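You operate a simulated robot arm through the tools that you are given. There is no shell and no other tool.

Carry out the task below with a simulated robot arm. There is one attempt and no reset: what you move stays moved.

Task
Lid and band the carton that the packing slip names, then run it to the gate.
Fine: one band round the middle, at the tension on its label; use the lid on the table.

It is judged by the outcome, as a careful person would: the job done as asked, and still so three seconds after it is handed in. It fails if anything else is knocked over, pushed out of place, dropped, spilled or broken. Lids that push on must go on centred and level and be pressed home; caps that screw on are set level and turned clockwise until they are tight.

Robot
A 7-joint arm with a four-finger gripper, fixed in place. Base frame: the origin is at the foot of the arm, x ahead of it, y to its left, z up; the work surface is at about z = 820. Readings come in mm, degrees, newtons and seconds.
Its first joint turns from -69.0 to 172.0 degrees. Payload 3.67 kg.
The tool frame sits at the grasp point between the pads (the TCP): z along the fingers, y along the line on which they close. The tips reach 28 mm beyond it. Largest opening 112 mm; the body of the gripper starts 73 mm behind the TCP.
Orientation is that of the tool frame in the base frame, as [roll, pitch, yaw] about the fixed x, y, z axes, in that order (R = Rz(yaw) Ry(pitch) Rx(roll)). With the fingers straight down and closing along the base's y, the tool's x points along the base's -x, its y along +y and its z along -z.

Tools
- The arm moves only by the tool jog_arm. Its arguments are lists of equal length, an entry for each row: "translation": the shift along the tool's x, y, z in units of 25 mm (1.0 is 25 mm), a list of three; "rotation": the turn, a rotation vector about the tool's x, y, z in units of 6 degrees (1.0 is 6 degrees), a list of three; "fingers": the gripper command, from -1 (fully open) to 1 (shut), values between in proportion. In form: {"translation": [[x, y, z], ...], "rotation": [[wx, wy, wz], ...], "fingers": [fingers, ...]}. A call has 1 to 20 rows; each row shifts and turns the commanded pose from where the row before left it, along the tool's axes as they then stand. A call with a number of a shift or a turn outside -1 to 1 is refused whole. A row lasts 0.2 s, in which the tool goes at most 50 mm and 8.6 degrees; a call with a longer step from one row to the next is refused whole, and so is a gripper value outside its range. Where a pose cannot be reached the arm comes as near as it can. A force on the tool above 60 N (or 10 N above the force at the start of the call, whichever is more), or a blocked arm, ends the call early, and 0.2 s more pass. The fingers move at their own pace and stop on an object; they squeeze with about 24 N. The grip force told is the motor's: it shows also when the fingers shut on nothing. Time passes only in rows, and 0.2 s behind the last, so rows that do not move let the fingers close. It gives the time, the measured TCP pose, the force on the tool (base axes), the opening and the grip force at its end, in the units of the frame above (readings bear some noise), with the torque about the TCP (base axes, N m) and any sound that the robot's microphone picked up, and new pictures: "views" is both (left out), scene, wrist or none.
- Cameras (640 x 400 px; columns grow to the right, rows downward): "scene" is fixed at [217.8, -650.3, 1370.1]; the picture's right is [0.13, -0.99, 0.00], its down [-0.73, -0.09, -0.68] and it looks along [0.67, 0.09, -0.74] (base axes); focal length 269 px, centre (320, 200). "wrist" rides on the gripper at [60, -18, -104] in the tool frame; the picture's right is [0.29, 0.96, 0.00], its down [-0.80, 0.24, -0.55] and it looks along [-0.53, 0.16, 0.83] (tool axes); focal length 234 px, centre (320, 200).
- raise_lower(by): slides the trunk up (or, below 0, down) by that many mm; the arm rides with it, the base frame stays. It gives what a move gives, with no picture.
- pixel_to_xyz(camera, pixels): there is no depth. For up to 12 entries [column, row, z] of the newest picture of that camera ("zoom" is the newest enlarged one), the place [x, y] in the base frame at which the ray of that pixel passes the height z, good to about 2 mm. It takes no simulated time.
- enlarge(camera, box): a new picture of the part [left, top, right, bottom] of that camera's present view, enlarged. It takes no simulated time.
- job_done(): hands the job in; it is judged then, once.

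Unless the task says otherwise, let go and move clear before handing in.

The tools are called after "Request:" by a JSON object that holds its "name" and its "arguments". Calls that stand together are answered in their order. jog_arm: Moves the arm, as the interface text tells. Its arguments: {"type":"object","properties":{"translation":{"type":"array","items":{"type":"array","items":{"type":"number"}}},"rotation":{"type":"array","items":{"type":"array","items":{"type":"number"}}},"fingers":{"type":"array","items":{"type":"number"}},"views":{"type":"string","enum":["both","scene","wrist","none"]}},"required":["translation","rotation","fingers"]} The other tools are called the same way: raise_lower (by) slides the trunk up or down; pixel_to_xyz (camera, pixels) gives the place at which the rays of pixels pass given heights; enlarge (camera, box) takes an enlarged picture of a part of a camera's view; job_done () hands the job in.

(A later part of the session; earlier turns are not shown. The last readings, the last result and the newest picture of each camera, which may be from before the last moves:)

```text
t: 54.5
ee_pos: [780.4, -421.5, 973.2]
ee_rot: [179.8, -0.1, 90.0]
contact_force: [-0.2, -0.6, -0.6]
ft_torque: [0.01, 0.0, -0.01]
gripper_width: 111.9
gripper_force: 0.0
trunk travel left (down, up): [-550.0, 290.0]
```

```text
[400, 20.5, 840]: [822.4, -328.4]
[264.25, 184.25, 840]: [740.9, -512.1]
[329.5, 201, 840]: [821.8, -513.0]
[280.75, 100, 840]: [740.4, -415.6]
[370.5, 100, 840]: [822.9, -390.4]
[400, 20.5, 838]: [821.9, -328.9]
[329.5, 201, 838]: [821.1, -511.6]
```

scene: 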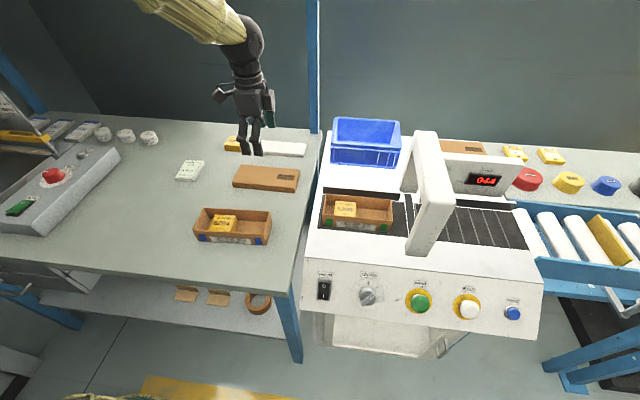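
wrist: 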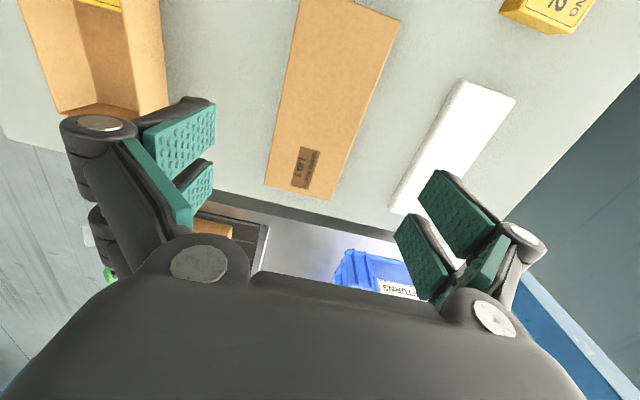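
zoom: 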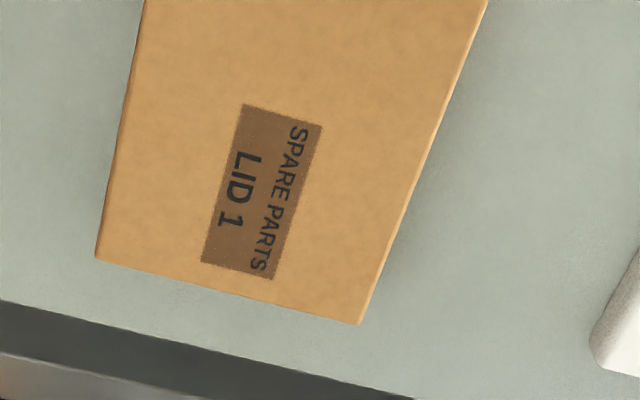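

Lid measured at x 740.7–822, y −328.5 to −512.5 (centre 781,-420.5). I'll lower straight over it to about z 853.

Request:
{"name": "jog_arm", "arguments": {"translation": [[0.04, 0.03, 1], [0, 0, 1], [0, 0, 1], [0, 0, 0.9], [0, 0, 0.6], [0, 0, 0.3], [0, 0, 0]], "rotation": [[0, 0, 0], [0, 0, 0], [0, 0, 0], [0, 0, 0], [0, 0, 0], [0, 0, 0], [0, 0, 0]], "fingers": [-1, -1, -1, -1, -1, -1, -1]}}

```text
t: 56.1
ee_pos: [781.6, -420.5, 853.9]
ee_rot: [179.9, -0.1, 90.0]
contact_force: [-0.7, 0.4, 0.1]
ft_torque: [-0.02, 0.01, -0.02]
gripper_width: 112.2
gripper_force: 0.0
trunk travel left (down, up): [-550.0, 290.0]
```

scene: 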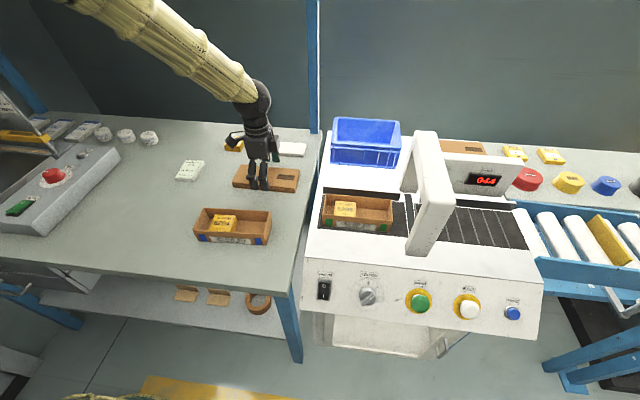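
wrist: 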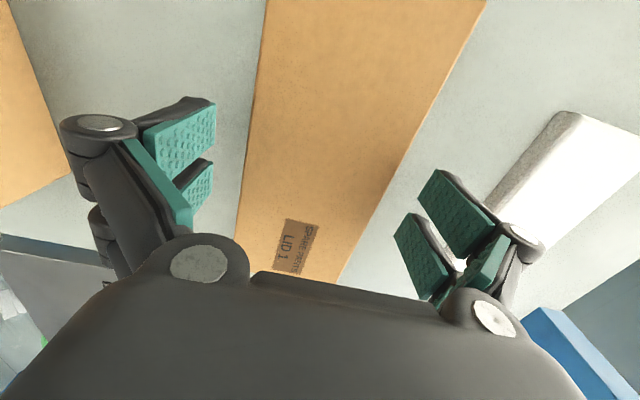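

The fingers straddle the lid with 15 mm to spare each side. I'll go down 2 mm more and close gently.

Request:
{"name": "jog_arm", "arguments": {"translation": [[0, 0, 0.08], [0, 0, 0], [0, 0, 0], [0, 0, 0], [0, 0, 0]], "rotation": [[0, 0, 0], [0, 0, 0], [0, 0, 0], [0, 0, 0], [0, 0, 0]], "fingers": [-0.8, -0.5, 0, 0.4, 0.4]}}

```text
t: 57.3
ee_pos: [781.8, -419.4, 851.9]
ee_rot: [179.8, 0.1, 90.0]
contact_force: [-0.7, 1.3, 1.8]
ft_torque: [0.02, -0.04, -0.02]
gripper_width: 81.6
gripper_force: 24.1
trunk travel left (down, up): [-550.0, 290.0]
```

scene: 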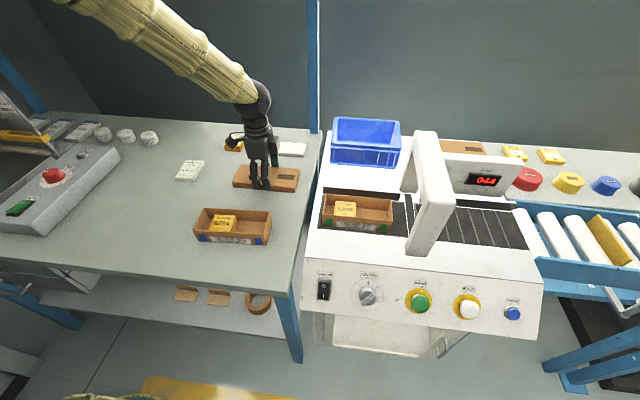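
wrist: 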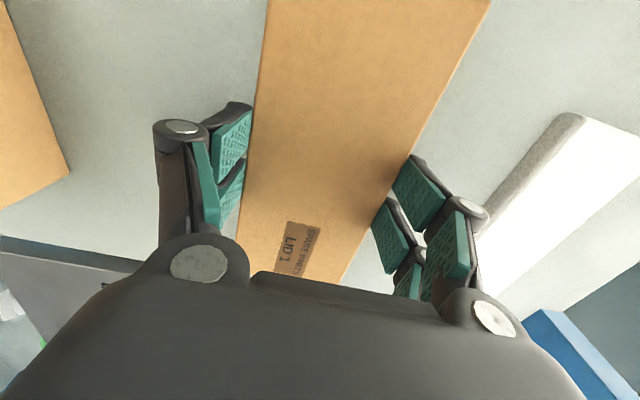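

The lid is held at 81.6 mm. I'll lift it and carry it over the carton.

Request:
{"name": "jog_arm", "arguments": {"translation": [[0, 0, -0.3], [0, 0, -0.7], [0, 0, -1], [0, 0, -1], [0, 0, -1], [-0.5, -0.2, 0], [-0.974, -0.405, 0], [-0.974, -0.405, 0], [-0.974, -0.405, 0], [-0.974, -0.405, 0], [-0.974, -0.405, 0], [-0.974, -0.405, 0], [-0.974, -0.405, 0], [-0.974, -0.405, 0], [-0.974, -0.405, 0], [-0.974, -0.405, 0], [-0.48, -0.2, 0], [0, 0, 0]], "rotation": [[0, 0, 0], [0, 0, 0], [0, 0, 0], [0, 0, 0], [0, 0, 0], [0, 0, 0], [0, 0, 0], [0, 0, 0], [0, 0, 0], [0, 0, 0], [0, 0, 0], [0, 0, 0], [0, 0, 0], [0, 0, 0], [0, 0, 0], [0, 0, 0], [0, 0, 0], [0, 0, 0]], "fingers": [0.7, 0.7, 0.7, 0.7, 0.7, 0.7, 0.7, 0.7, 0.7, 0.7, 0.7, 0.7, 0.7, 0.7, 0.7, 0.7, 0.7, 0.7]}}

```text
t: 61.1
ee_pos: [669.4, -689.5, 949.2]
ee_rot: [179.8, -0.2, 90.0]
contact_force: [-0.1, -0.9, -1.6]
ft_torque: [-0.01, -0.04, 0.02]
gripper_width: 81.6
gripper_force: 24.2
trunk travel left (down, up): [-550.0, 290.0]
```

scene: 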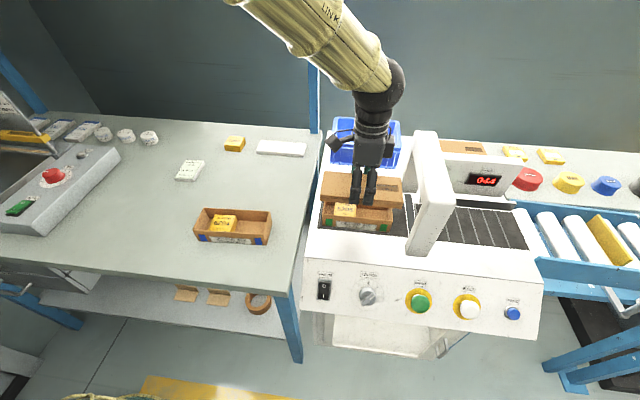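
wrist: 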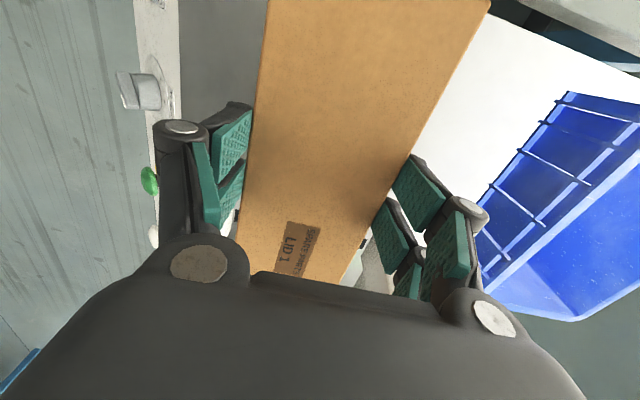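

The lid is over the carton at about (669.4,-689.5,949). I'll take a couple of still readings to average out noise before aligning.

Request:
{"name": "jog_arm", "arguments": {"translation": [[0, 0, 0]], "rotation": [[0, 0, 0]], "fingers": [0.7], "views": "none"}}

Request:
{"name": "jog_arm", "arguments": {"translation": [[0, 0, 0]], "rotation": [[0, 0, 0]], "fingers": [0.7], "views": "none"}}

Request:
{"name": "jog_arm", "arguments": {"translation": [[0, 0, 0]], "rotation": [[0, 0, 0]], "fingers": [0.7], "views": "none"}}

Request:
{"name": "enlarge", "arguments": {"camera": "scene", "box": [305, 160, 425, 245]}}

```text
t: 61.5
ee_pos: [671.0, -688.1, 951.0]
ee_rot: [179.8, -0.2, 90.0]
contact_force: [-0.9, 0.4, 0.0]
ft_torque: [0.04, -0.02, -0.01]
gripper_width: 81.5
gripper_force: 23.8
trunk travel left (down, up): [-550.0, 290.0]
```

```text
t: 61.9
ee_pos: [671.8, -687.2, 949.5]
ee_rot: [179.8, -0.1, 90.0]
contact_force: [-0.1, -0.6, 0.6]
ft_torque: [0.0, 0.03, -0.02]
gripper_width: 81.4
gripper_force: 24.0
trunk travel left (down, up): [-550.0, 290.0]
```

```text
t: 62.3
ee_pos: [670.4, -688.2, 949.7]
ee_rot: [179.8, 0.0, 90.1]
contact_force: [-0.1, -0.3, -0.7]
ft_torque: [0.03, 0.01, -0.02]
gripper_width: 81.1
gripper_force: 23.6
trunk travel left (down, up): [-550.0, 290.0]
```

```text
4.71 times, centred on (365, 202) of scene
```

zoom: 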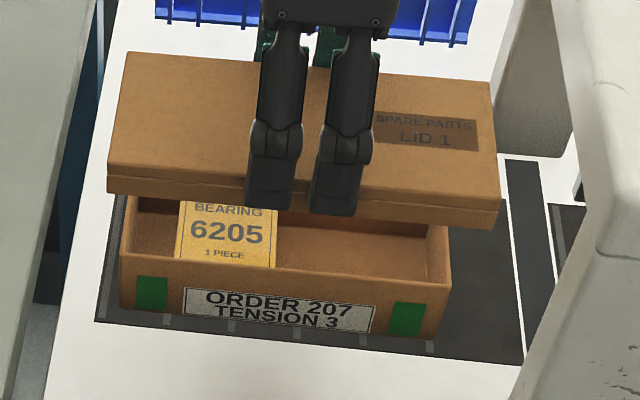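

Averaged TCP is (670.7,-688.3,949.9). I'll check the lid's lower front corners (319.7,201) and (401.8,208.9) with the scene camera at z≈918.

Request:
{"name": "pixel_to_xyz", "arguments": {"camera": "scene", "pixels": [[319.7, 201, 918], [401.8, 208.9, 918], [319.7, 201, 920], [401.8, 208.9, 920]]}}

Request:
{"name": "enlarge", "arguments": {"camera": "scene", "box": [310, 165, 350, 215]}}

Request:
{"name": "enlarge", "arguments": {"camera": "scene", "box": [375, 165, 415, 215]}}

```text
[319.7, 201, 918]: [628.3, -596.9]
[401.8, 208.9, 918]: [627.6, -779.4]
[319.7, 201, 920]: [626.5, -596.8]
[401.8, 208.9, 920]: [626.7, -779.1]
```

```text
8.00 times, centred on (330, 190) of scene
```

zoom: 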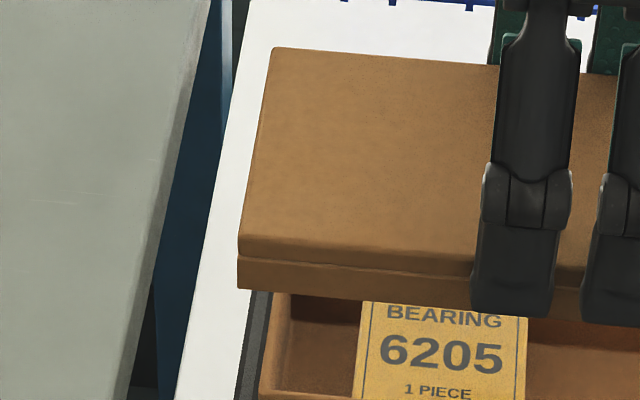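

```text
8.00 times, centred on (395, 190) of scene
```

zoom: 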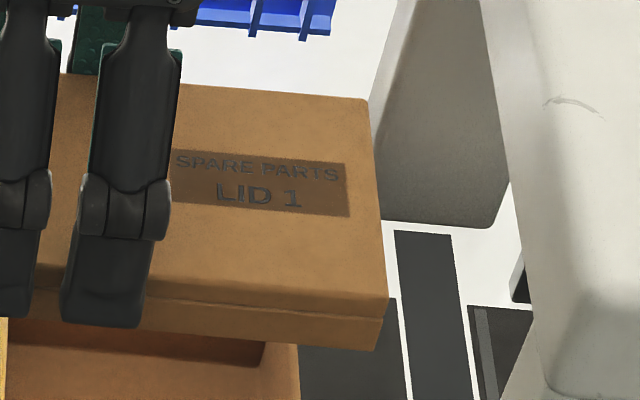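

The lid's ends are at y −596.9 and −779.3 (centre −688.1), within half a mm of the carton's. I'll lower to just above the rim with a half-mm trim.

Request:
{"name": "jog_arm", "arguments": {"translation": [[0.02, -0.015, 0.4], [0, 0, 0.6], [0, 0, 0.6], [0, 0, 0.3], [0, 0, 0]], "rotation": [[0, 0, 0], [0, 0, 0], [0, 0, 0], [0, 0, 0], [0, 0, 0]], "fingers": [0.7, 0.7, 0.7, 0.7, 0.7]}}

Request:
{"name": "enlarge", "arguments": {"camera": "scene", "box": [305, 160, 425, 245]}}

```text
t: 63.5
ee_pos: [670.5, -687.2, 902.6]
ee_rot: [179.9, 0.0, 90.1]
contact_force: [-0.3, -0.6, -0.6]
ft_torque: [0.04, -0.02, 0.0]
gripper_width: 81.4
gripper_force: 23.7
trunk travel left (down, up): [-550.0, 290.0]
```

scene: 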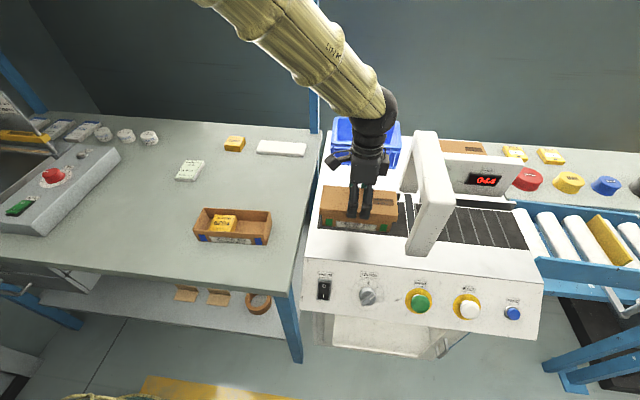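
wrist: 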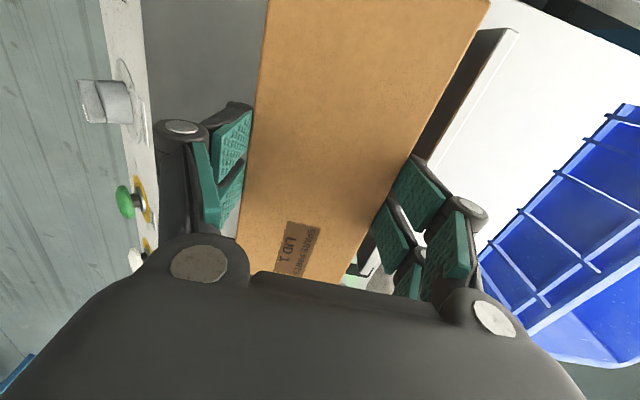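

```text
4.71 times, centred on (365, 202) of scene
```

zoom: 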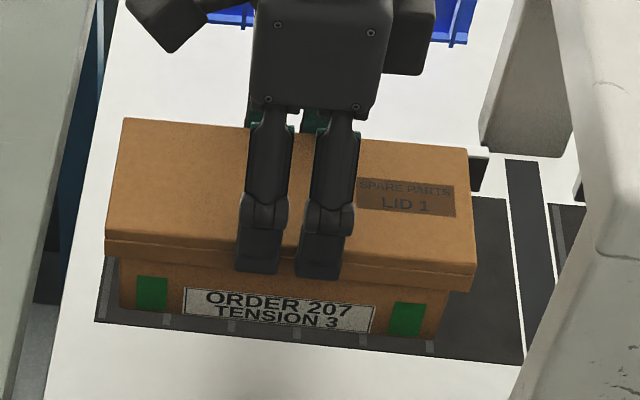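

The lid is square above the carton with about 7 mm to go. I'll creep down in small steps watching the force.

Request:
{"name": "jog_arm", "arguments": {"translation": [[0, 0, 0.12], [0, 0, 0.12], [0, 0, 0.08], [0, 0, 0]], "rotation": [[0, 0, 0], [0, 0, 0], [0, 0, 0], [0, 0, 0]], "fingers": [0.7, 0.7, 0.7, 0.7], "views": "none"}}

```text
t: 64.5
ee_pos: [670.5, -686.3, 894.9]
ee_rot: [179.7, -0.1, 90.0]
contact_force: [-0.5, -0.4, 0.2]
ft_torque: [0.02, 0.01, 0.0]
gripper_width: 81.5
gripper_force: 24.1
trunk travel left (down, up): [-550.0, 290.0]
```

Request:
{"name": "jog_arm", "arguments": {"translation": [[0, 0, 0.08], [0, 0, 0.08], [0, 0, 0]], "rotation": [[0, 0, 0], [0, 0, 0], [0, 0, 0]], "fingers": [0.7, 0.7, 0.7], "views": "scene"}}

Request:
{"name": "enlarge", "arguments": {"camera": "scene", "box": [305, 160, 425, 245]}}

```text
t: 65.3
ee_pos: [670.8, -687.3, 891.7]
ee_rot: [179.8, -0.1, 90.0]
contact_force: [-0.6, -0.3, -1.0]
ft_torque: [0.01, 0.0, 0.0]
gripper_width: 81.4
gripper_force: 24.1
trunk travel left (down, up): [-550.0, 290.0]
```

scene: 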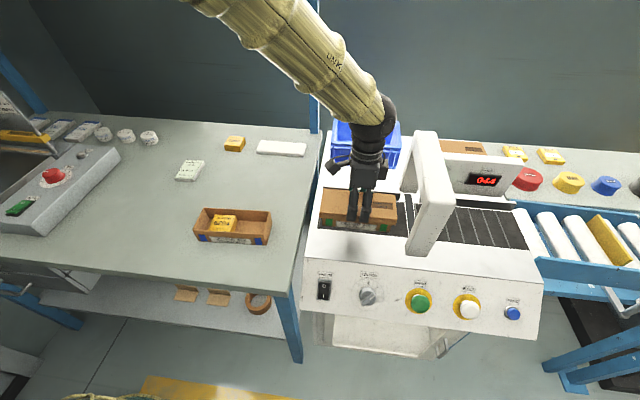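

```text
4.71 times, centred on (365, 202) of scene
```

zoom: 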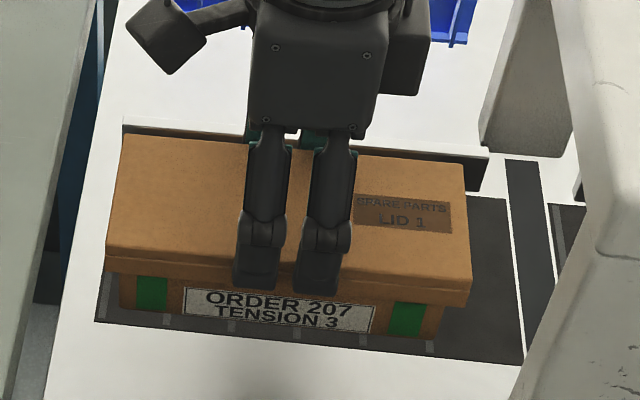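

No contact with the lid's lower edge already about 3 mm below the rim, so it is engaging cleanly. I'll continue down.

Request:
{"name": "jog_arm", "arguments": {"translation": [[0, 0, 0.08], [0, 0, 0.08], [0, 0, 0.08], [0, 0, 0]], "rotation": [[0, 0, 0], [0, 0, 0], [0, 0, 0], [0, 0, 0]], "fingers": [0.7, 0.7, 0.7, 0.7], "views": "none"}}

```text
t: 66.3
ee_pos: [668.7, -688.1, 886.0]
ee_rot: [179.8, 0.0, 90.0]
contact_force: [0.3, -1.6, 7.8]
ft_torque: [0.11, 0.03, 0.02]
gripper_width: 81.6
gripper_force: 24.5
trunk travel left (down, up): [-550.0, 290.0]
```

A first resistance of 8 N at TCP 886. I'll keep pressing gently.

Request:
{"name": "jog_arm", "arguments": {"translation": [[0, 0, 0.08], [0, 0, 0.08], [0, 0, 0]], "rotation": [[0, 0, 0], [0, 0, 0], [0, 0, 0]], "fingers": [0.7, 0.7, 0.7], "views": "scene"}}

Request:
{"name": "enlarge", "arguments": {"camera": "scene", "box": [305, 160, 425, 245]}}

```text
t: 67.1
ee_pos: [669.9, -686.5, 885.3]
ee_rot: [179.6, 0.2, 90.0]
contact_force: [1.8, -9.7, 37.1]
ft_torque: [-0.33, -0.99, -0.28]
gripper_width: 81.9
gripper_force: 23.8
trunk travel left (down, up): [-550.0, 290.0]
```

scene: 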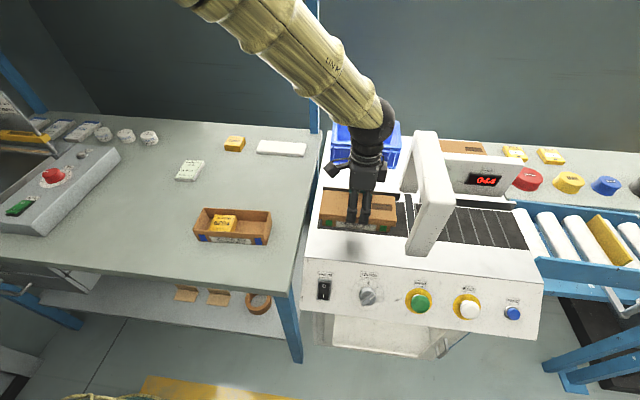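

```text
4.71 times, centred on (365, 202) of scene
```

zoom: 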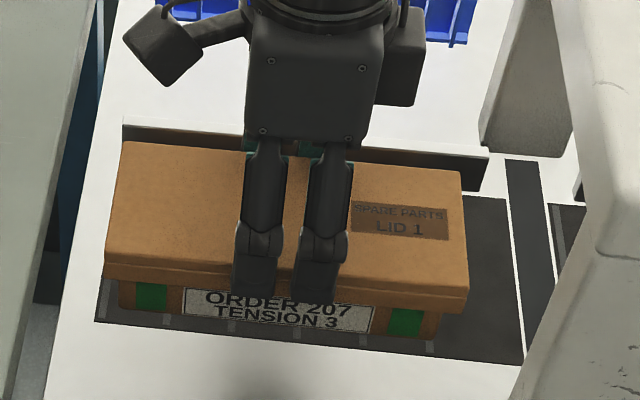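

37 N at about the same height: the lid is on but perhaps not fully home. I'll let go, rise, and then press on its top with closed fingers.

Request:
{"name": "jog_arm", "arguments": {"translation": [[0, 0, -0.1], [0, 0, 0], [0, 0, 0], [0, 0, -0.4], [0, 0, -0.8], [0, 0, -1], [0, 0, -1], [0, 0, 0]], "rotation": [[0, 0, 0], [0, 0, 0], [0, 0, 0], [0, 0, 0], [0, 0, 0], [0, 0, 0], [0, 0, 0], [0, 0, 0]], "fingers": [0.4, -0.2, -0.6, -0.6, -0.6, -0.6, -0.6, -0.6]}}

Request:
{"name": "enlarge", "arguments": {"camera": "scene", "box": [305, 160, 425, 245]}}

Request:
{"name": "enlarge", "arguments": {"camera": "wrist", "box": [230, 0, 470, 230]}}

```text
t: 68.9
ee_pos: [669.2, -687.5, 960.8]
ee_rot: [179.8, -0.1, 90.1]
contact_force: [0.3, -0.1, 0.0]
ft_torque: [0.02, 0.04, 0.01]
gripper_width: 89.5
gripper_force: 0.1
trunk travel left (down, up): [-550.0, 290.0]
```

scene: 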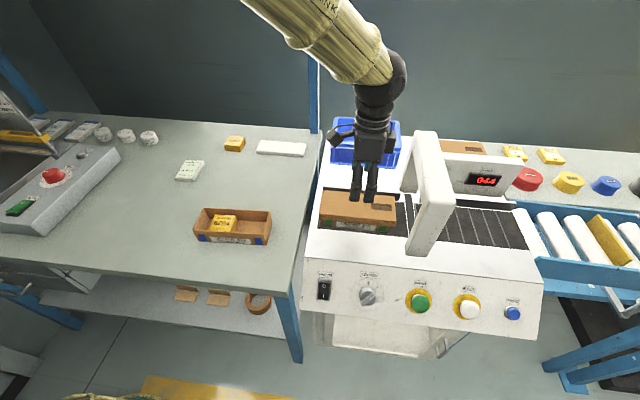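
wrist: 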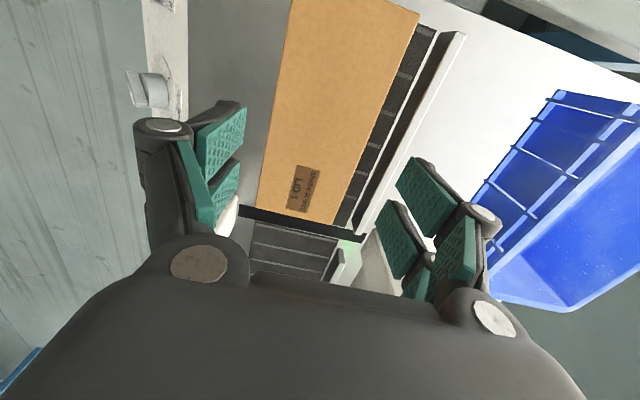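

```text
4.71 times, centred on (365, 202) of scene
```

zoom: 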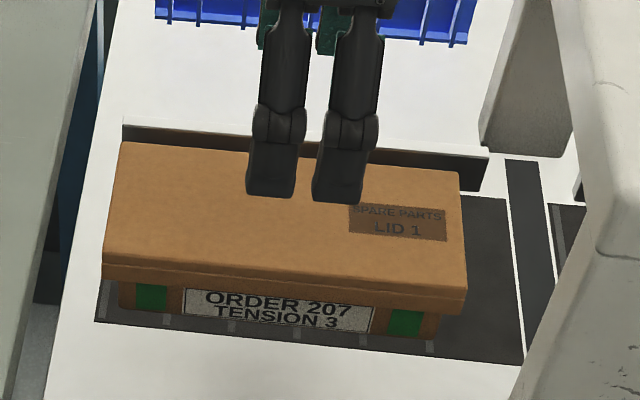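

```text
1.74 times, centred on (350, 115) of wrist
```

zoom: 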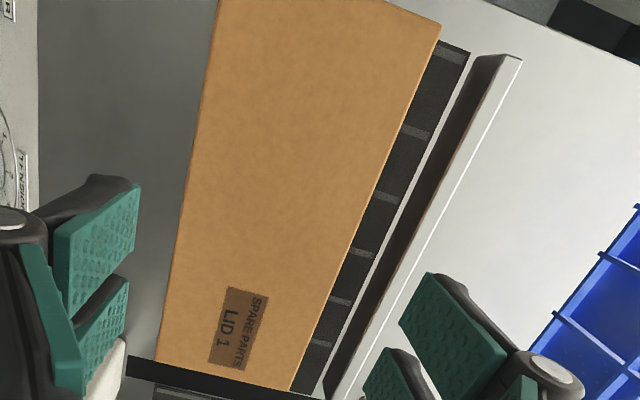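

The lid sits on centred and level. I'll close the fingers and press down at its middle.

Request:
{"name": "jog_arm", "arguments": {"translation": [[0, 0, 0], [0, 0, 0], [0, 0, 0.8], [0, 0, 0.8], [0, 0, 0.6], [0, 0, 0]], "rotation": [[0, 0, 0], [0, 0, 0], [0, 0, 0], [0, 0, 0], [0, 0, 0], [0, 0, 0]], "fingers": [0.5, 1, 1, 1, 1, 1], "views": "scene"}}

```text
t: 70.3
ee_pos: [669.5, -686.9, 908.8]
ee_rot: [179.8, -0.1, 90.0]
contact_force: [-0.1, -0.1, 0.2]
ft_torque: [0.01, -0.02, 0.05]
gripper_width: 0.0
gripper_force: 24.1
trunk travel left (down, up): [-550.0, 290.0]
```

scene: 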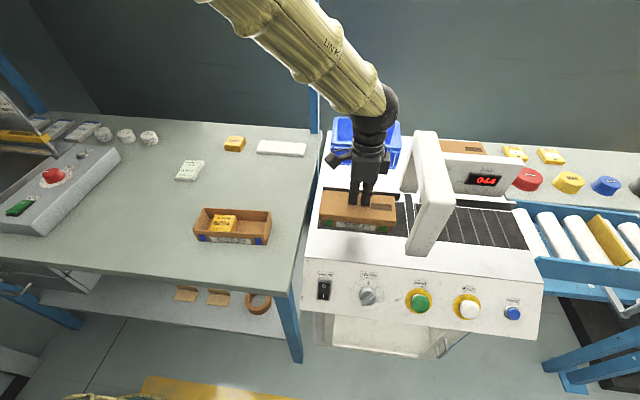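

Request:
{"name": "jog_arm", "arguments": {"translation": [[0, 0, 0.12], [0, 0, 0.12], [0, 0, 0.08], [0, 0, 0.08], [0, 0, 0]], "rotation": [[0, 0, 0], [0, 0, 0], [0, 0, 0], [0, 0, 0], [0, 0, 0]], "fingers": [1, 1, 1, 1, 1], "views": "none"}}

```text
t: 71.5
ee_pos: [669.0, -686.9, 900.0]
ee_rot: [179.7, -0.1, 90.0]
contact_force: [2.4, -1.4, 14.7]
ft_torque: [-0.05, -0.06, -0.02]
gripper_width: 5.8
gripper_force: 24.7
trunk travel left (down, up): [-550.0, 290.0]
```

Contact at TCP 900 (lid top ≈872) with 15 N. I'll press on.

Request:
{"name": "jog_arm", "arguments": {"translation": [[0, 0, 0.08], [0, 0, 0.08], [0, 0, 0]], "rotation": [[0, 0, 0], [0, 0, 0], [0, 0, 0]], "fingers": [1, 1, 1], "views": "none"}}

```text
t: 72.3
ee_pos: [669.1, -685.7, 899.8]
ee_rot: [179.5, 0.1, 90.0]
contact_force: [6.8, -11.9, 49.2]
ft_torque: [-0.1, -0.16, 0.01]
gripper_width: 5.8
gripper_force: 24.0
trunk travel left (down, up): [-550.0, 290.0]
```

49 N with no further travel. I'll check the lid's lower edge height from the scene picture: corners (318.9,218.9) and (395.8,226.5).

Request:
{"name": "pixel_to_xyz", "arguments": {"camera": "scene", "pixels": [[318.9, 218.9, 846], [318.9, 218.9, 850], [318.9, 218.9, 854], [395.8, 226.5, 846], [395.8, 226.5, 850], [395.8, 226.5, 854]]}}

Request:
{"name": "jog_arm", "arguments": {"translation": [[0, 0, 0.05], [0, 0, 0.05], [0, 0, 0]], "rotation": [[0, 0, 0], [0, 0, 0], [0, 0, 0]], "fingers": [1, 1, 1], "views": "none"}}

```text
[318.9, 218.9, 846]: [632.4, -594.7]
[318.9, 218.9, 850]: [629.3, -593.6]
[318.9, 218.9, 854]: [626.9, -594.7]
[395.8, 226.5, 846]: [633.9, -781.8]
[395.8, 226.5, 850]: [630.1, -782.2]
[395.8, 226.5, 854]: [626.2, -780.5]
```

```text
t: 72.8
ee_pos: [672.2, -686.8, 901.7]
ee_rot: [179.3, 0.4, 90.1]
contact_force: [-2.0, -1.1, 26.8]
ft_torque: [0.29, 0.06, 0.12]
gripper_width: 6.0
gripper_force: 24.3
trunk travel left (down, up): [-550.0, 290.0]
stopped in row 2: the force on the tool passed its limit at 62 N (the readings are from after the stop); the commanded pose is now the measured one
```

The press reached 62 N without any further travel, and the lid's lower edge measures about z 850–852 at both ends, so it looks home and level. I'll rise and inspect it closely.

Request:
{"name": "jog_arm", "arguments": {"translation": [[0, 0, -0.5], [0, 0, -1], [0, 0, -1], [0.8, 0, -0.5], [0.8, 0, 0], [0.8, 0, 0], [0, 0, 0]], "rotation": [[0, 0, 0], [0, 0, 0], [0, 0, 0], [0, 0, 0], [0, 0, 0], [0, 0, 0], [0, 0, 0]], "fingers": [1, 1, 1, 1, 1, 1, 1]}}

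Request:
{"name": "enlarge", "arguments": {"camera": "scene", "box": [310, 185, 410, 245]}}

Request:
{"name": "enlarge", "arguments": {"camera": "wrist", "box": [200, 60, 440, 260]}}

```text
t: 74.4
ee_pos: [671.2, -627.6, 971.3]
ee_rot: [179.7, 0.1, 90.0]
contact_force: [-0.3, 0.0, -1.1]
ft_torque: [-0.01, 0.04, 0.01]
gripper_width: 0.2
gripper_force: 23.5
trunk travel left (down, up): [-550.0, 290.0]
```

scene: 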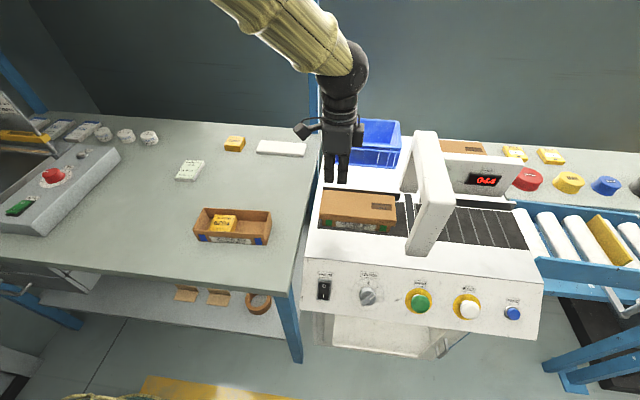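
wrist: 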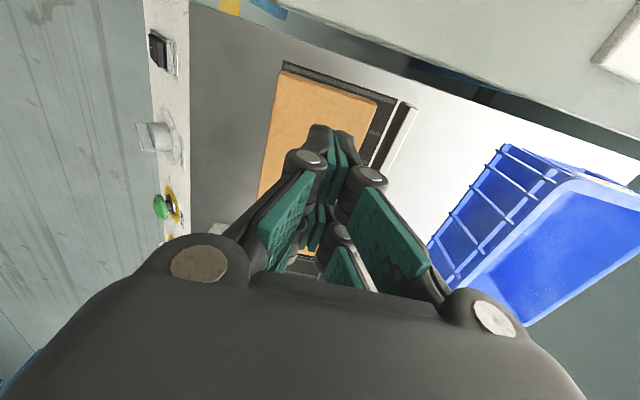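

```text
6.40 times, centred on (360, 215) of scene
```

zoom: 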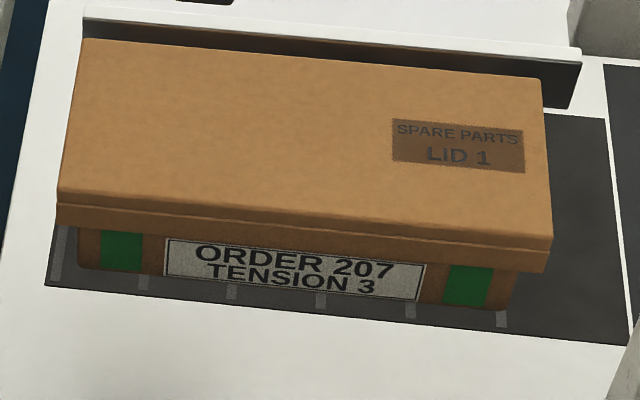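

```text
2.00 times, centred on (320, 160) of wrist
```

zoom: 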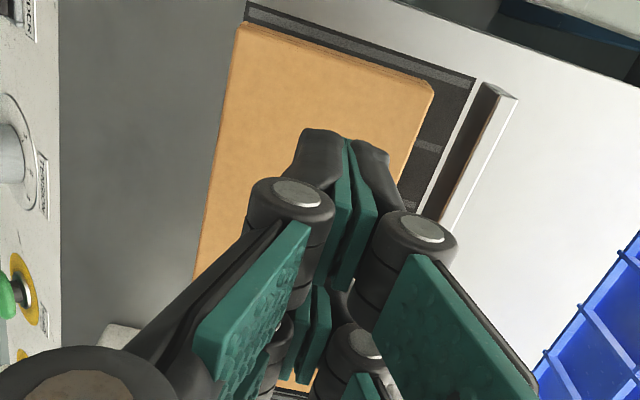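

The lid is seated evenly (lower edge level, seam closed). Before moving the carton I'll check the arch's size, so I know what clears it.

Request:
{"name": "pixel_to_xyz", "arguments": {"camera": "scene", "pixels": [[406.2, 256.2, 820], [428, 257, 820], [425, 213, 960], [425, 213, 980], [425, 213, 1000], [454, 207, 960], [454, 207, 980], [454, 207, 1000]]}}

Request:
{"name": "enlarge", "arguments": {"camera": "scene", "box": [390, 120, 530, 270]}}

```text
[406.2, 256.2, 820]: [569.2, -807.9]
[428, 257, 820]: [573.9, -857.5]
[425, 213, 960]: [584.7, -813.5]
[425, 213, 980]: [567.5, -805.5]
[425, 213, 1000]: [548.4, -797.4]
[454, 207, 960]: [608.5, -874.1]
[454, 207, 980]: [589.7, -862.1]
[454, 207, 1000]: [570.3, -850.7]
```

```text
2.67 times, centred on (460, 195) of scene
```

zoom: 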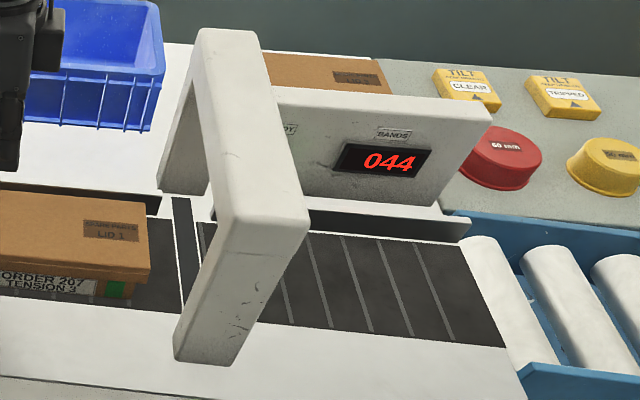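

The arch stands at y −808 to −857 and is about 980 high, so the carton clears it. I'll slide the carton under the arch by pushing low on its end with the tool tilted 30 degrees (tips below the lid skirt); first I back off to y≈-540, tilt and open the fingers to about 50 mm.

Request:
{"name": "jog_arm", "arguments": {"translation": [[0.9, -0.03, 0], [0.9, 0, 0], [0.9, 0, 0], [0.8, 0, 0], [0, 0, 0], [0, 0, 0], [0, 0, 0], [0, 0, 0], [0, 0, 0], [0, 0, 0]], "rotation": [[0, 0, 0], [0, 0, 0], [0, 0, 0], [0, 0, 0], [0, -1, 0], [0, -1, 0], [0, -1, 0], [0, -1, 0], [0, -1, 0], [0, 0, 0]], "fingers": [1, 1, 0.1, 0.1, 0.1, 0.1, 0.1, 0.1, 0.1, 0.1]}}

```text
t: 76.6
ee_pos: [669.1, -539.9, 970.6]
ee_rot: [179.6, 30.3, 89.8]
contact_force: [0.1, -0.4, -0.4]
ft_torque: [0.04, 0.03, -0.03]
gripper_width: 50.4
gripper_force: 0.2
trunk travel left (down, up): [-550.0, 290.0]
```

scene: 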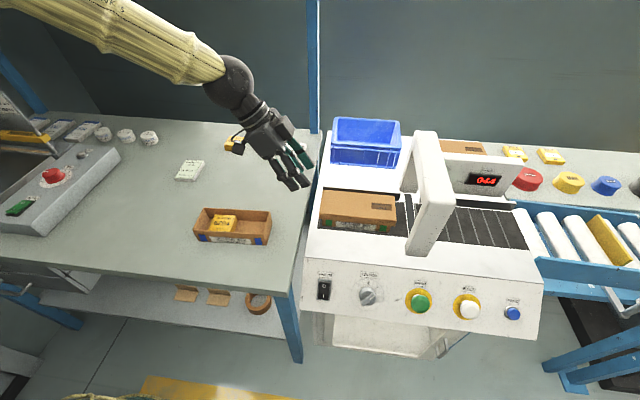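
wrist: 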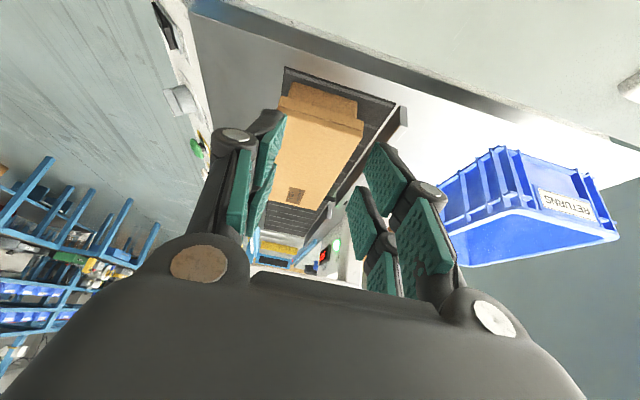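

The tilt is set; the wrist view also shows the carton's end at (315,120). I'll zoom on it to check the lid's fit.

Request:
{"name": "enlarge", "arguments": {"camera": "wrist", "box": [250, 50, 410, 210]}}

Request:
{"name": "enlarge", "arguments": {"camera": "scene", "box": [250, 130, 410, 240]}}

```text
2.50 times, centred on (330, 130) of wrist
```

zoom: 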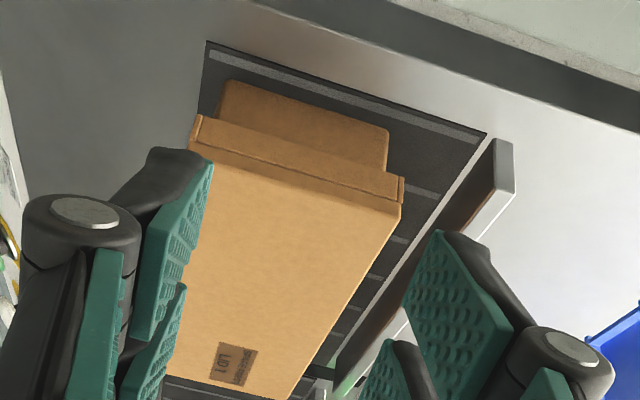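

```text
3.64 times, centred on (330, 185) of scene
```

zoom: 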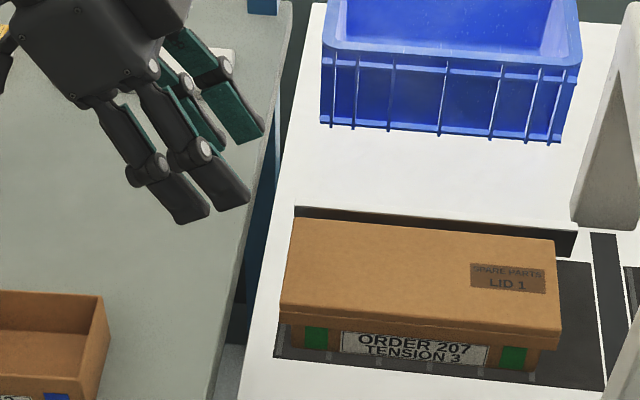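

The lid sits square. I'll lower the tilted tool at y −540 to TCP z≈856.

Request:
{"name": "jog_arm", "arguments": {"translation": [[0.45, 0, 0.78], [0.5, 0, 0.866], [0.5, 0, 0.866], [0.45, 0, 0.78], [0.3, 0, 0.52], [0.12, 0, 0.208], [0, 0, 0]], "rotation": [[0, 0, 0], [0, 0, 0], [0, 0, 0], [0, 0, 0], [0, 0, 0], [0, 0, 0], [0, 0, 0]], "fingers": [0.1, 0.1, 0.1, 0.1, 0.1, 0.1, 0.1]}}

```text
t: 78.2
ee_pos: [669.4, -541.3, 855.4]
ee_rot: [179.5, 30.2, 89.7]
contact_force: [0.2, -1.6, 5.1]
ft_torque: [-0.02, 0.17, 0.05]
gripper_width: 50.3
gripper_force: 0.3
trunk travel left (down, up): [-550.0, 290.0]
```

scene: 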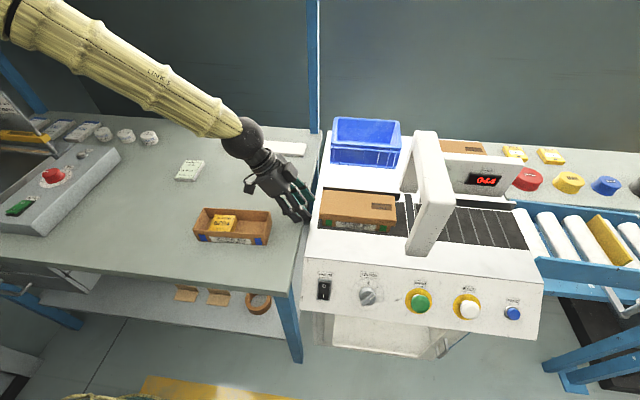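
wrist: 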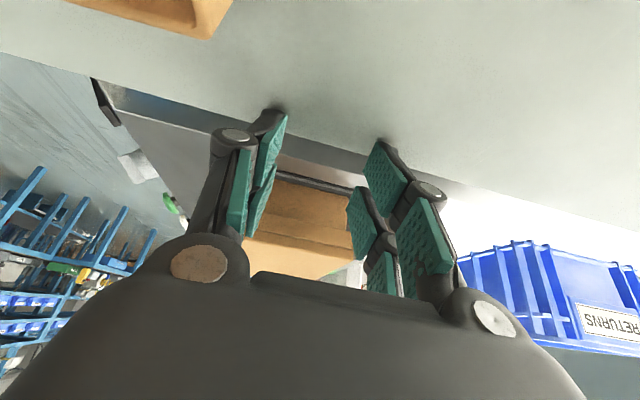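

The tips touch the table lightly here (5 N): the fingers are wider along tool x than told. I'll raise 30 mm, close the fingers, and turn the tool 90 degrees about its axis so its thin side does the pushing.

Request:
{"name": "jog_arm", "arguments": {"translation": [[-0.5, 0, -0.866], [-0.1, 0, -0.173], [0, 0, 0], [0, 0, 0], [0, 0, 0], [0, 0, 0], [0, 0, 0], [0, 0, 0], [0, 0, 0], [0, 0, 0], [0, 0, 0], [0, 0, 0], [0, 0, 0], [0, 0, 0], [0, 0, 0], [0, 0, 0], [0, 0, 0], [0, 0, 0]], "rotation": [[0, 0, 0], [0, 0, 0], [0, 0, -1], [0, 0, -1], [0, 0, -1], [0, 0, -1], [0, 0, -1], [0, 0, -1], [0, 0, -1], [0, 0, -1], [0, 0, -1], [0, 0, -1], [0, 0, -1], [0, 0, -1], [0, 0, -1], [0, 0, -1], [0, 0, -1], [0, 0, 0]], "fingers": [0.1, 1, 1, 1, 1, 1, 1, 1, 1, 1, 1, 1, 1, 1, 1, 1, 1, 1]}}

```text
t: 82.0
ee_pos: [670.0, -540.1, 884.9]
ee_rot: [-150.0, 0.4, -179.9]
contact_force: [-0.6, 0.4, 0.4]
ft_torque: [-0.01, -0.03, -0.02]
gripper_width: 0.0
gripper_force: 24.0
trunk travel left (down, up): [-550.0, 290.0]
```

scene: 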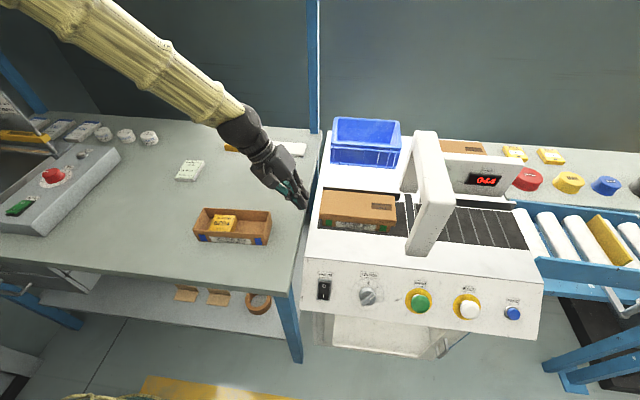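
wrist: 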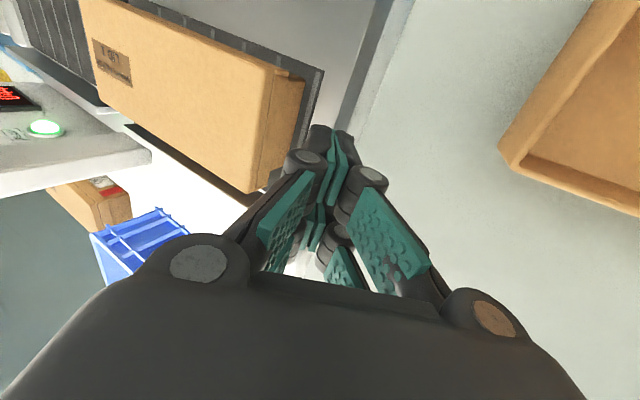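

This gives a good view: fingers closed, the carton's end at (280,120) and the READY lamp lit green. I'll lower to TCP z≈854 and approach the carton's end.

Request:
{"name": "jog_arm", "arguments": {"translation": [[0, 0.3, 0.52], [0, 0.2, 0.346], [0, 0.1, 0.173], [0, -0.5, 0.29], [0, -0.4, 0.23], [0, -0.2, 0.115], [0, 0, 0]], "rotation": [[0, 0, 0], [0, 0, 0], [0, 0, 0], [0, 0, 0], [0, 0, 0], [0, 0, 0], [0, 0, 0]], "fingers": [1, 1, 1, 1, 1, 1, 1]}}

Request:
{"name": "enlarge", "arguments": {"camera": "wrist", "box": [180, 40, 420, 220]}}

```text
t: 83.6
ee_pos: [670.6, -572.1, 854.6]
ee_rot: [-149.9, 0.5, -180.0]
contact_force: [0.5, 0.0, -0.3]
ft_torque: [0.01, -0.01, 0.0]
gripper_width: 0.1
gripper_force: 24.0
trunk travel left (down, up): [-550.0, 290.0]
```

scene: 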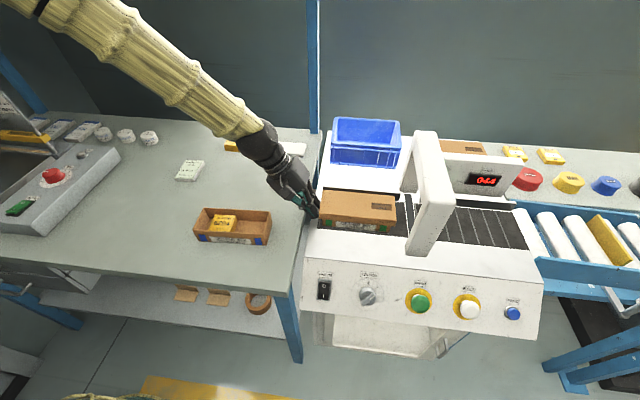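
wrist: 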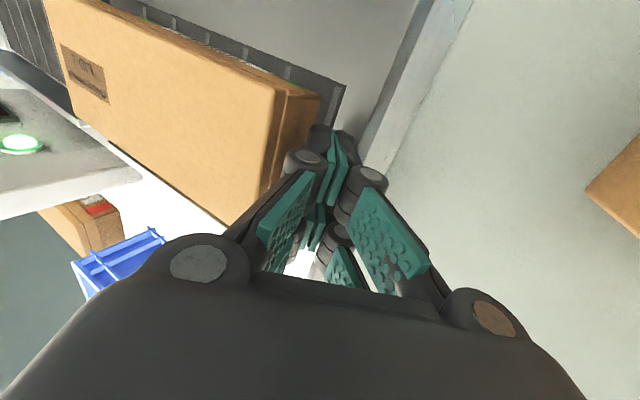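

```text
2.22 times, centred on (300, 130) of wrist
```

zoom: 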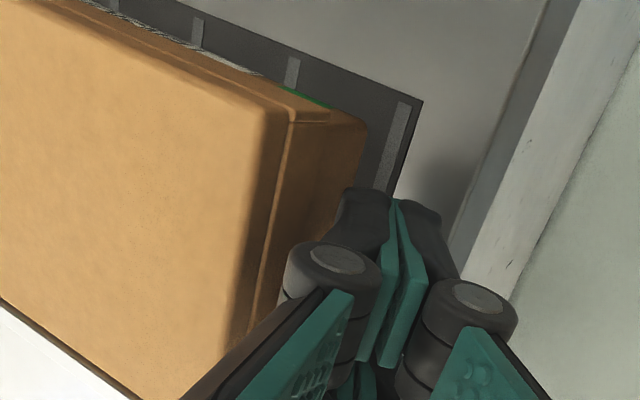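

The fingertip is a few mm from the carton's end, low down. I'll creep forward in small steps to feel where contact starts.

Request:
{"name": "jog_arm", "arguments": {"translation": [[0, -0.07, 0.04], [0, -0.07, 0.04], [0, -0.07, 0.04], [0, 0, 0]], "rotation": [[0, 0, 0], [0, 0, 0], [0, 0, 0], [0, 0, 0]], "fingers": [1, 1, 1, 1], "views": "wrist"}}

Request:
{"name": "enlarge", "arguments": {"camera": "wrist", "box": [180, 40, 420, 220]}}

```text
t: 84.6
ee_pos: [670.1, -578.6, 854.8]
ee_rot: [-150.0, 0.5, 180.0]
contact_force: [0.5, 0.3, 0.7]
ft_torque: [-0.03, -0.01, -0.01]
gripper_width: 0.1
gripper_force: 23.8
trunk travel left (down, up): [-550.0, 290.0]
```

wrist: 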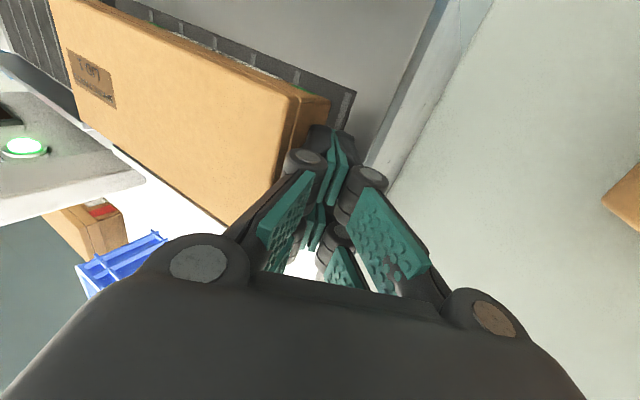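

```text
2.22 times, centred on (300, 130) of wrist
```

zoom: 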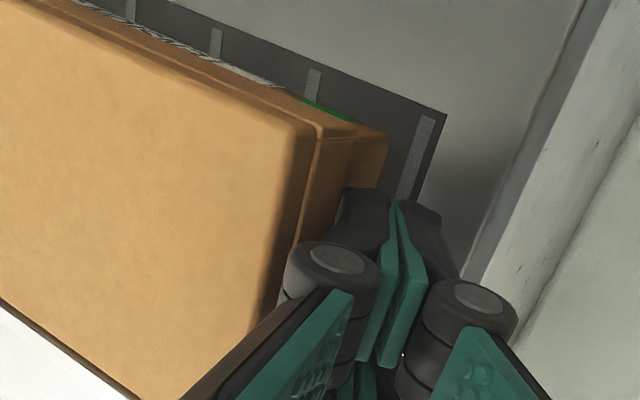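

Request:
{"name": "jog_arm", "arguments": {"translation": [[0, -0.07, 0.04], [0, -0.07, 0.04], [0, 0, 0]], "rotation": [[0, 0, 0], [0, 0, 0], [0, 0, 0]], "fingers": [1, 1, 1], "views": "wrist"}}

Request:
{"name": "enlarge", "arguments": {"camera": "wrist", "box": [180, 40, 420, 220]}}

```text
t: 85.4
ee_pos: [672.1, -582.4, 853.8]
ee_rot: [-149.7, 0.4, 180.0]
contact_force: [0.0, 2.2, 1.5]
ft_torque: [0.0, 0.01, 0.01]
gripper_width: 0.0
gripper_force: 24.3
trunk travel left (down, up): [-550.0, 290.0]
```

wrist: 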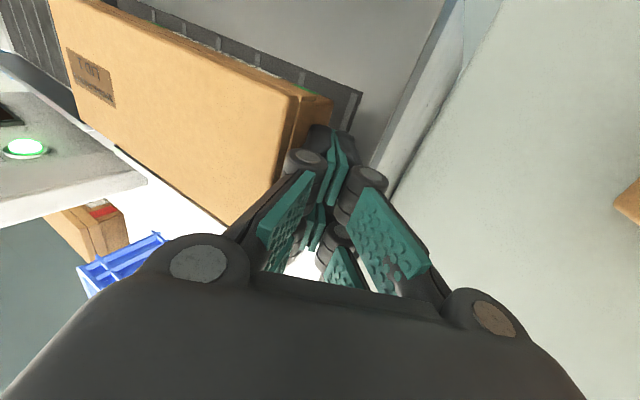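

```text
2.22 times, centred on (300, 130) of wrist
```

zoom: 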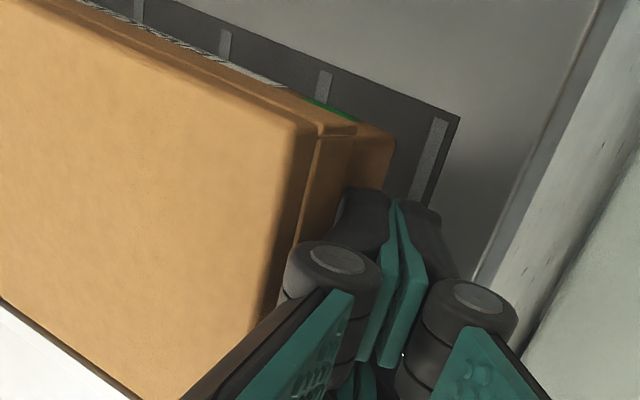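

Light contact (2 N) where the carton's own end was expected, so the lid isn't being touched. I'll push on smoothly by about 125 mm.

Request:
{"name": "jog_arm", "arguments": {"translation": [[0, -0.15, 0.087], [0, -0.25, 0.144], [0, -0.3464, 0.2], [0, -0.3464, 0.2], [0, -0.3464, 0.2], [0, -0.3464, 0.2], [0, -0.3464, 0.2], [0, -0.3464, 0.2], [0, -0.3464, 0.2], [0, -0.25, 0.144], [0, -0.1, 0.058], [0, 0, 0]], "rotation": [[0, 0, 0], [0, 0, 0], [0, 0, 0], [0, 0, 0], [0, 0, 0], [0, 0, 0], [0, 0, 0], [0, 0, 0], [0, 0, 0], [0, 0, 0], [0, 0, 0], [0, 0, 0]], "fingers": [1, 1, 1, 1, 1, 1, 1, 1, 1, 1, 1, 1]}}

Request:
{"name": "enlarge", "arguments": {"camera": "scene", "box": [300, 160, 460, 260]}}

```text
t: 88.0
ee_pos: [669.9, -675.5, 855.3]
ee_rot: [-149.8, 0.3, -179.9]
contact_force: [1.1, 1.6, 1.0]
ft_torque: [0.01, -0.02, -0.01]
gripper_width: 0.0
gripper_force: 24.4
trunk travel left (down, up): [-550.0, 290.0]
```

scene: 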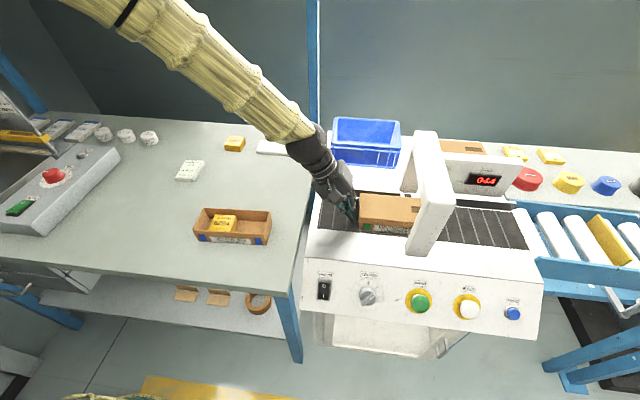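
wrist: 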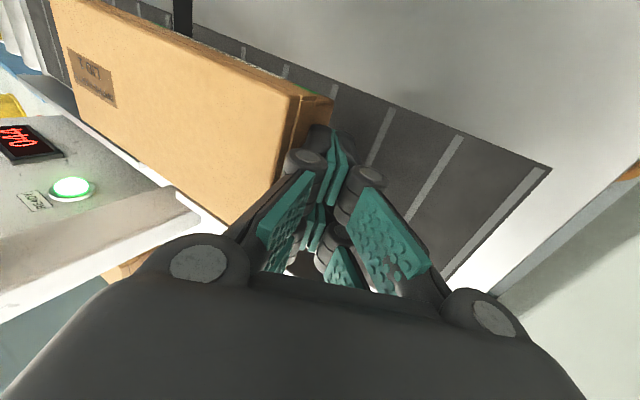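

```text
4.00 times, centred on (380, 210) of scene
```

zoom: 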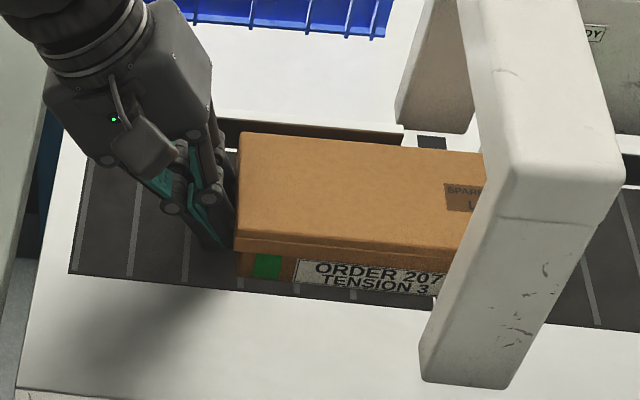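

The carton slid straight, and the arch legs are clear. I'll measure its +y end: lid corner (358.5,222.5) at z 852 and carton foot corner (359.5,229.5) at z 820.

Request:
{"name": "enlarge", "arguments": {"camera": "scene", "box": [345, 190, 425, 240]}}

Request:
{"name": "pixel_to_xyz", "arguments": {"camera": "scene", "pixels": [[358.5, 222.5, 852], [359.5, 229.5, 820], [359.8, 193.2, 872], [358.5, 217.5, 872]]}}

```text
8.00 times, centred on (385, 215) of scene
```

zoom: 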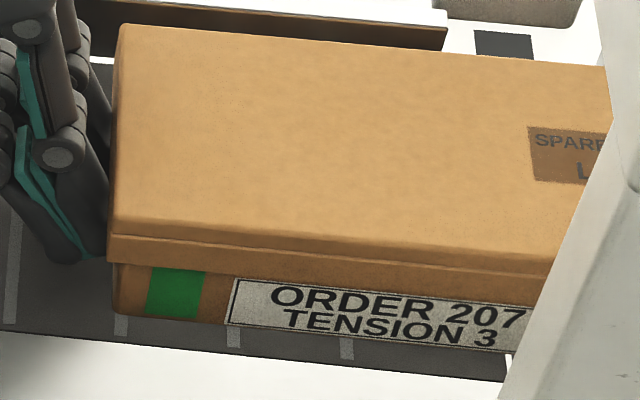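

```text
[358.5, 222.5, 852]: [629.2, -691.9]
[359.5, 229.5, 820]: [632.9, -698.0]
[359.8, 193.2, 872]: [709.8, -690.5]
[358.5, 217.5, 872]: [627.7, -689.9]
```

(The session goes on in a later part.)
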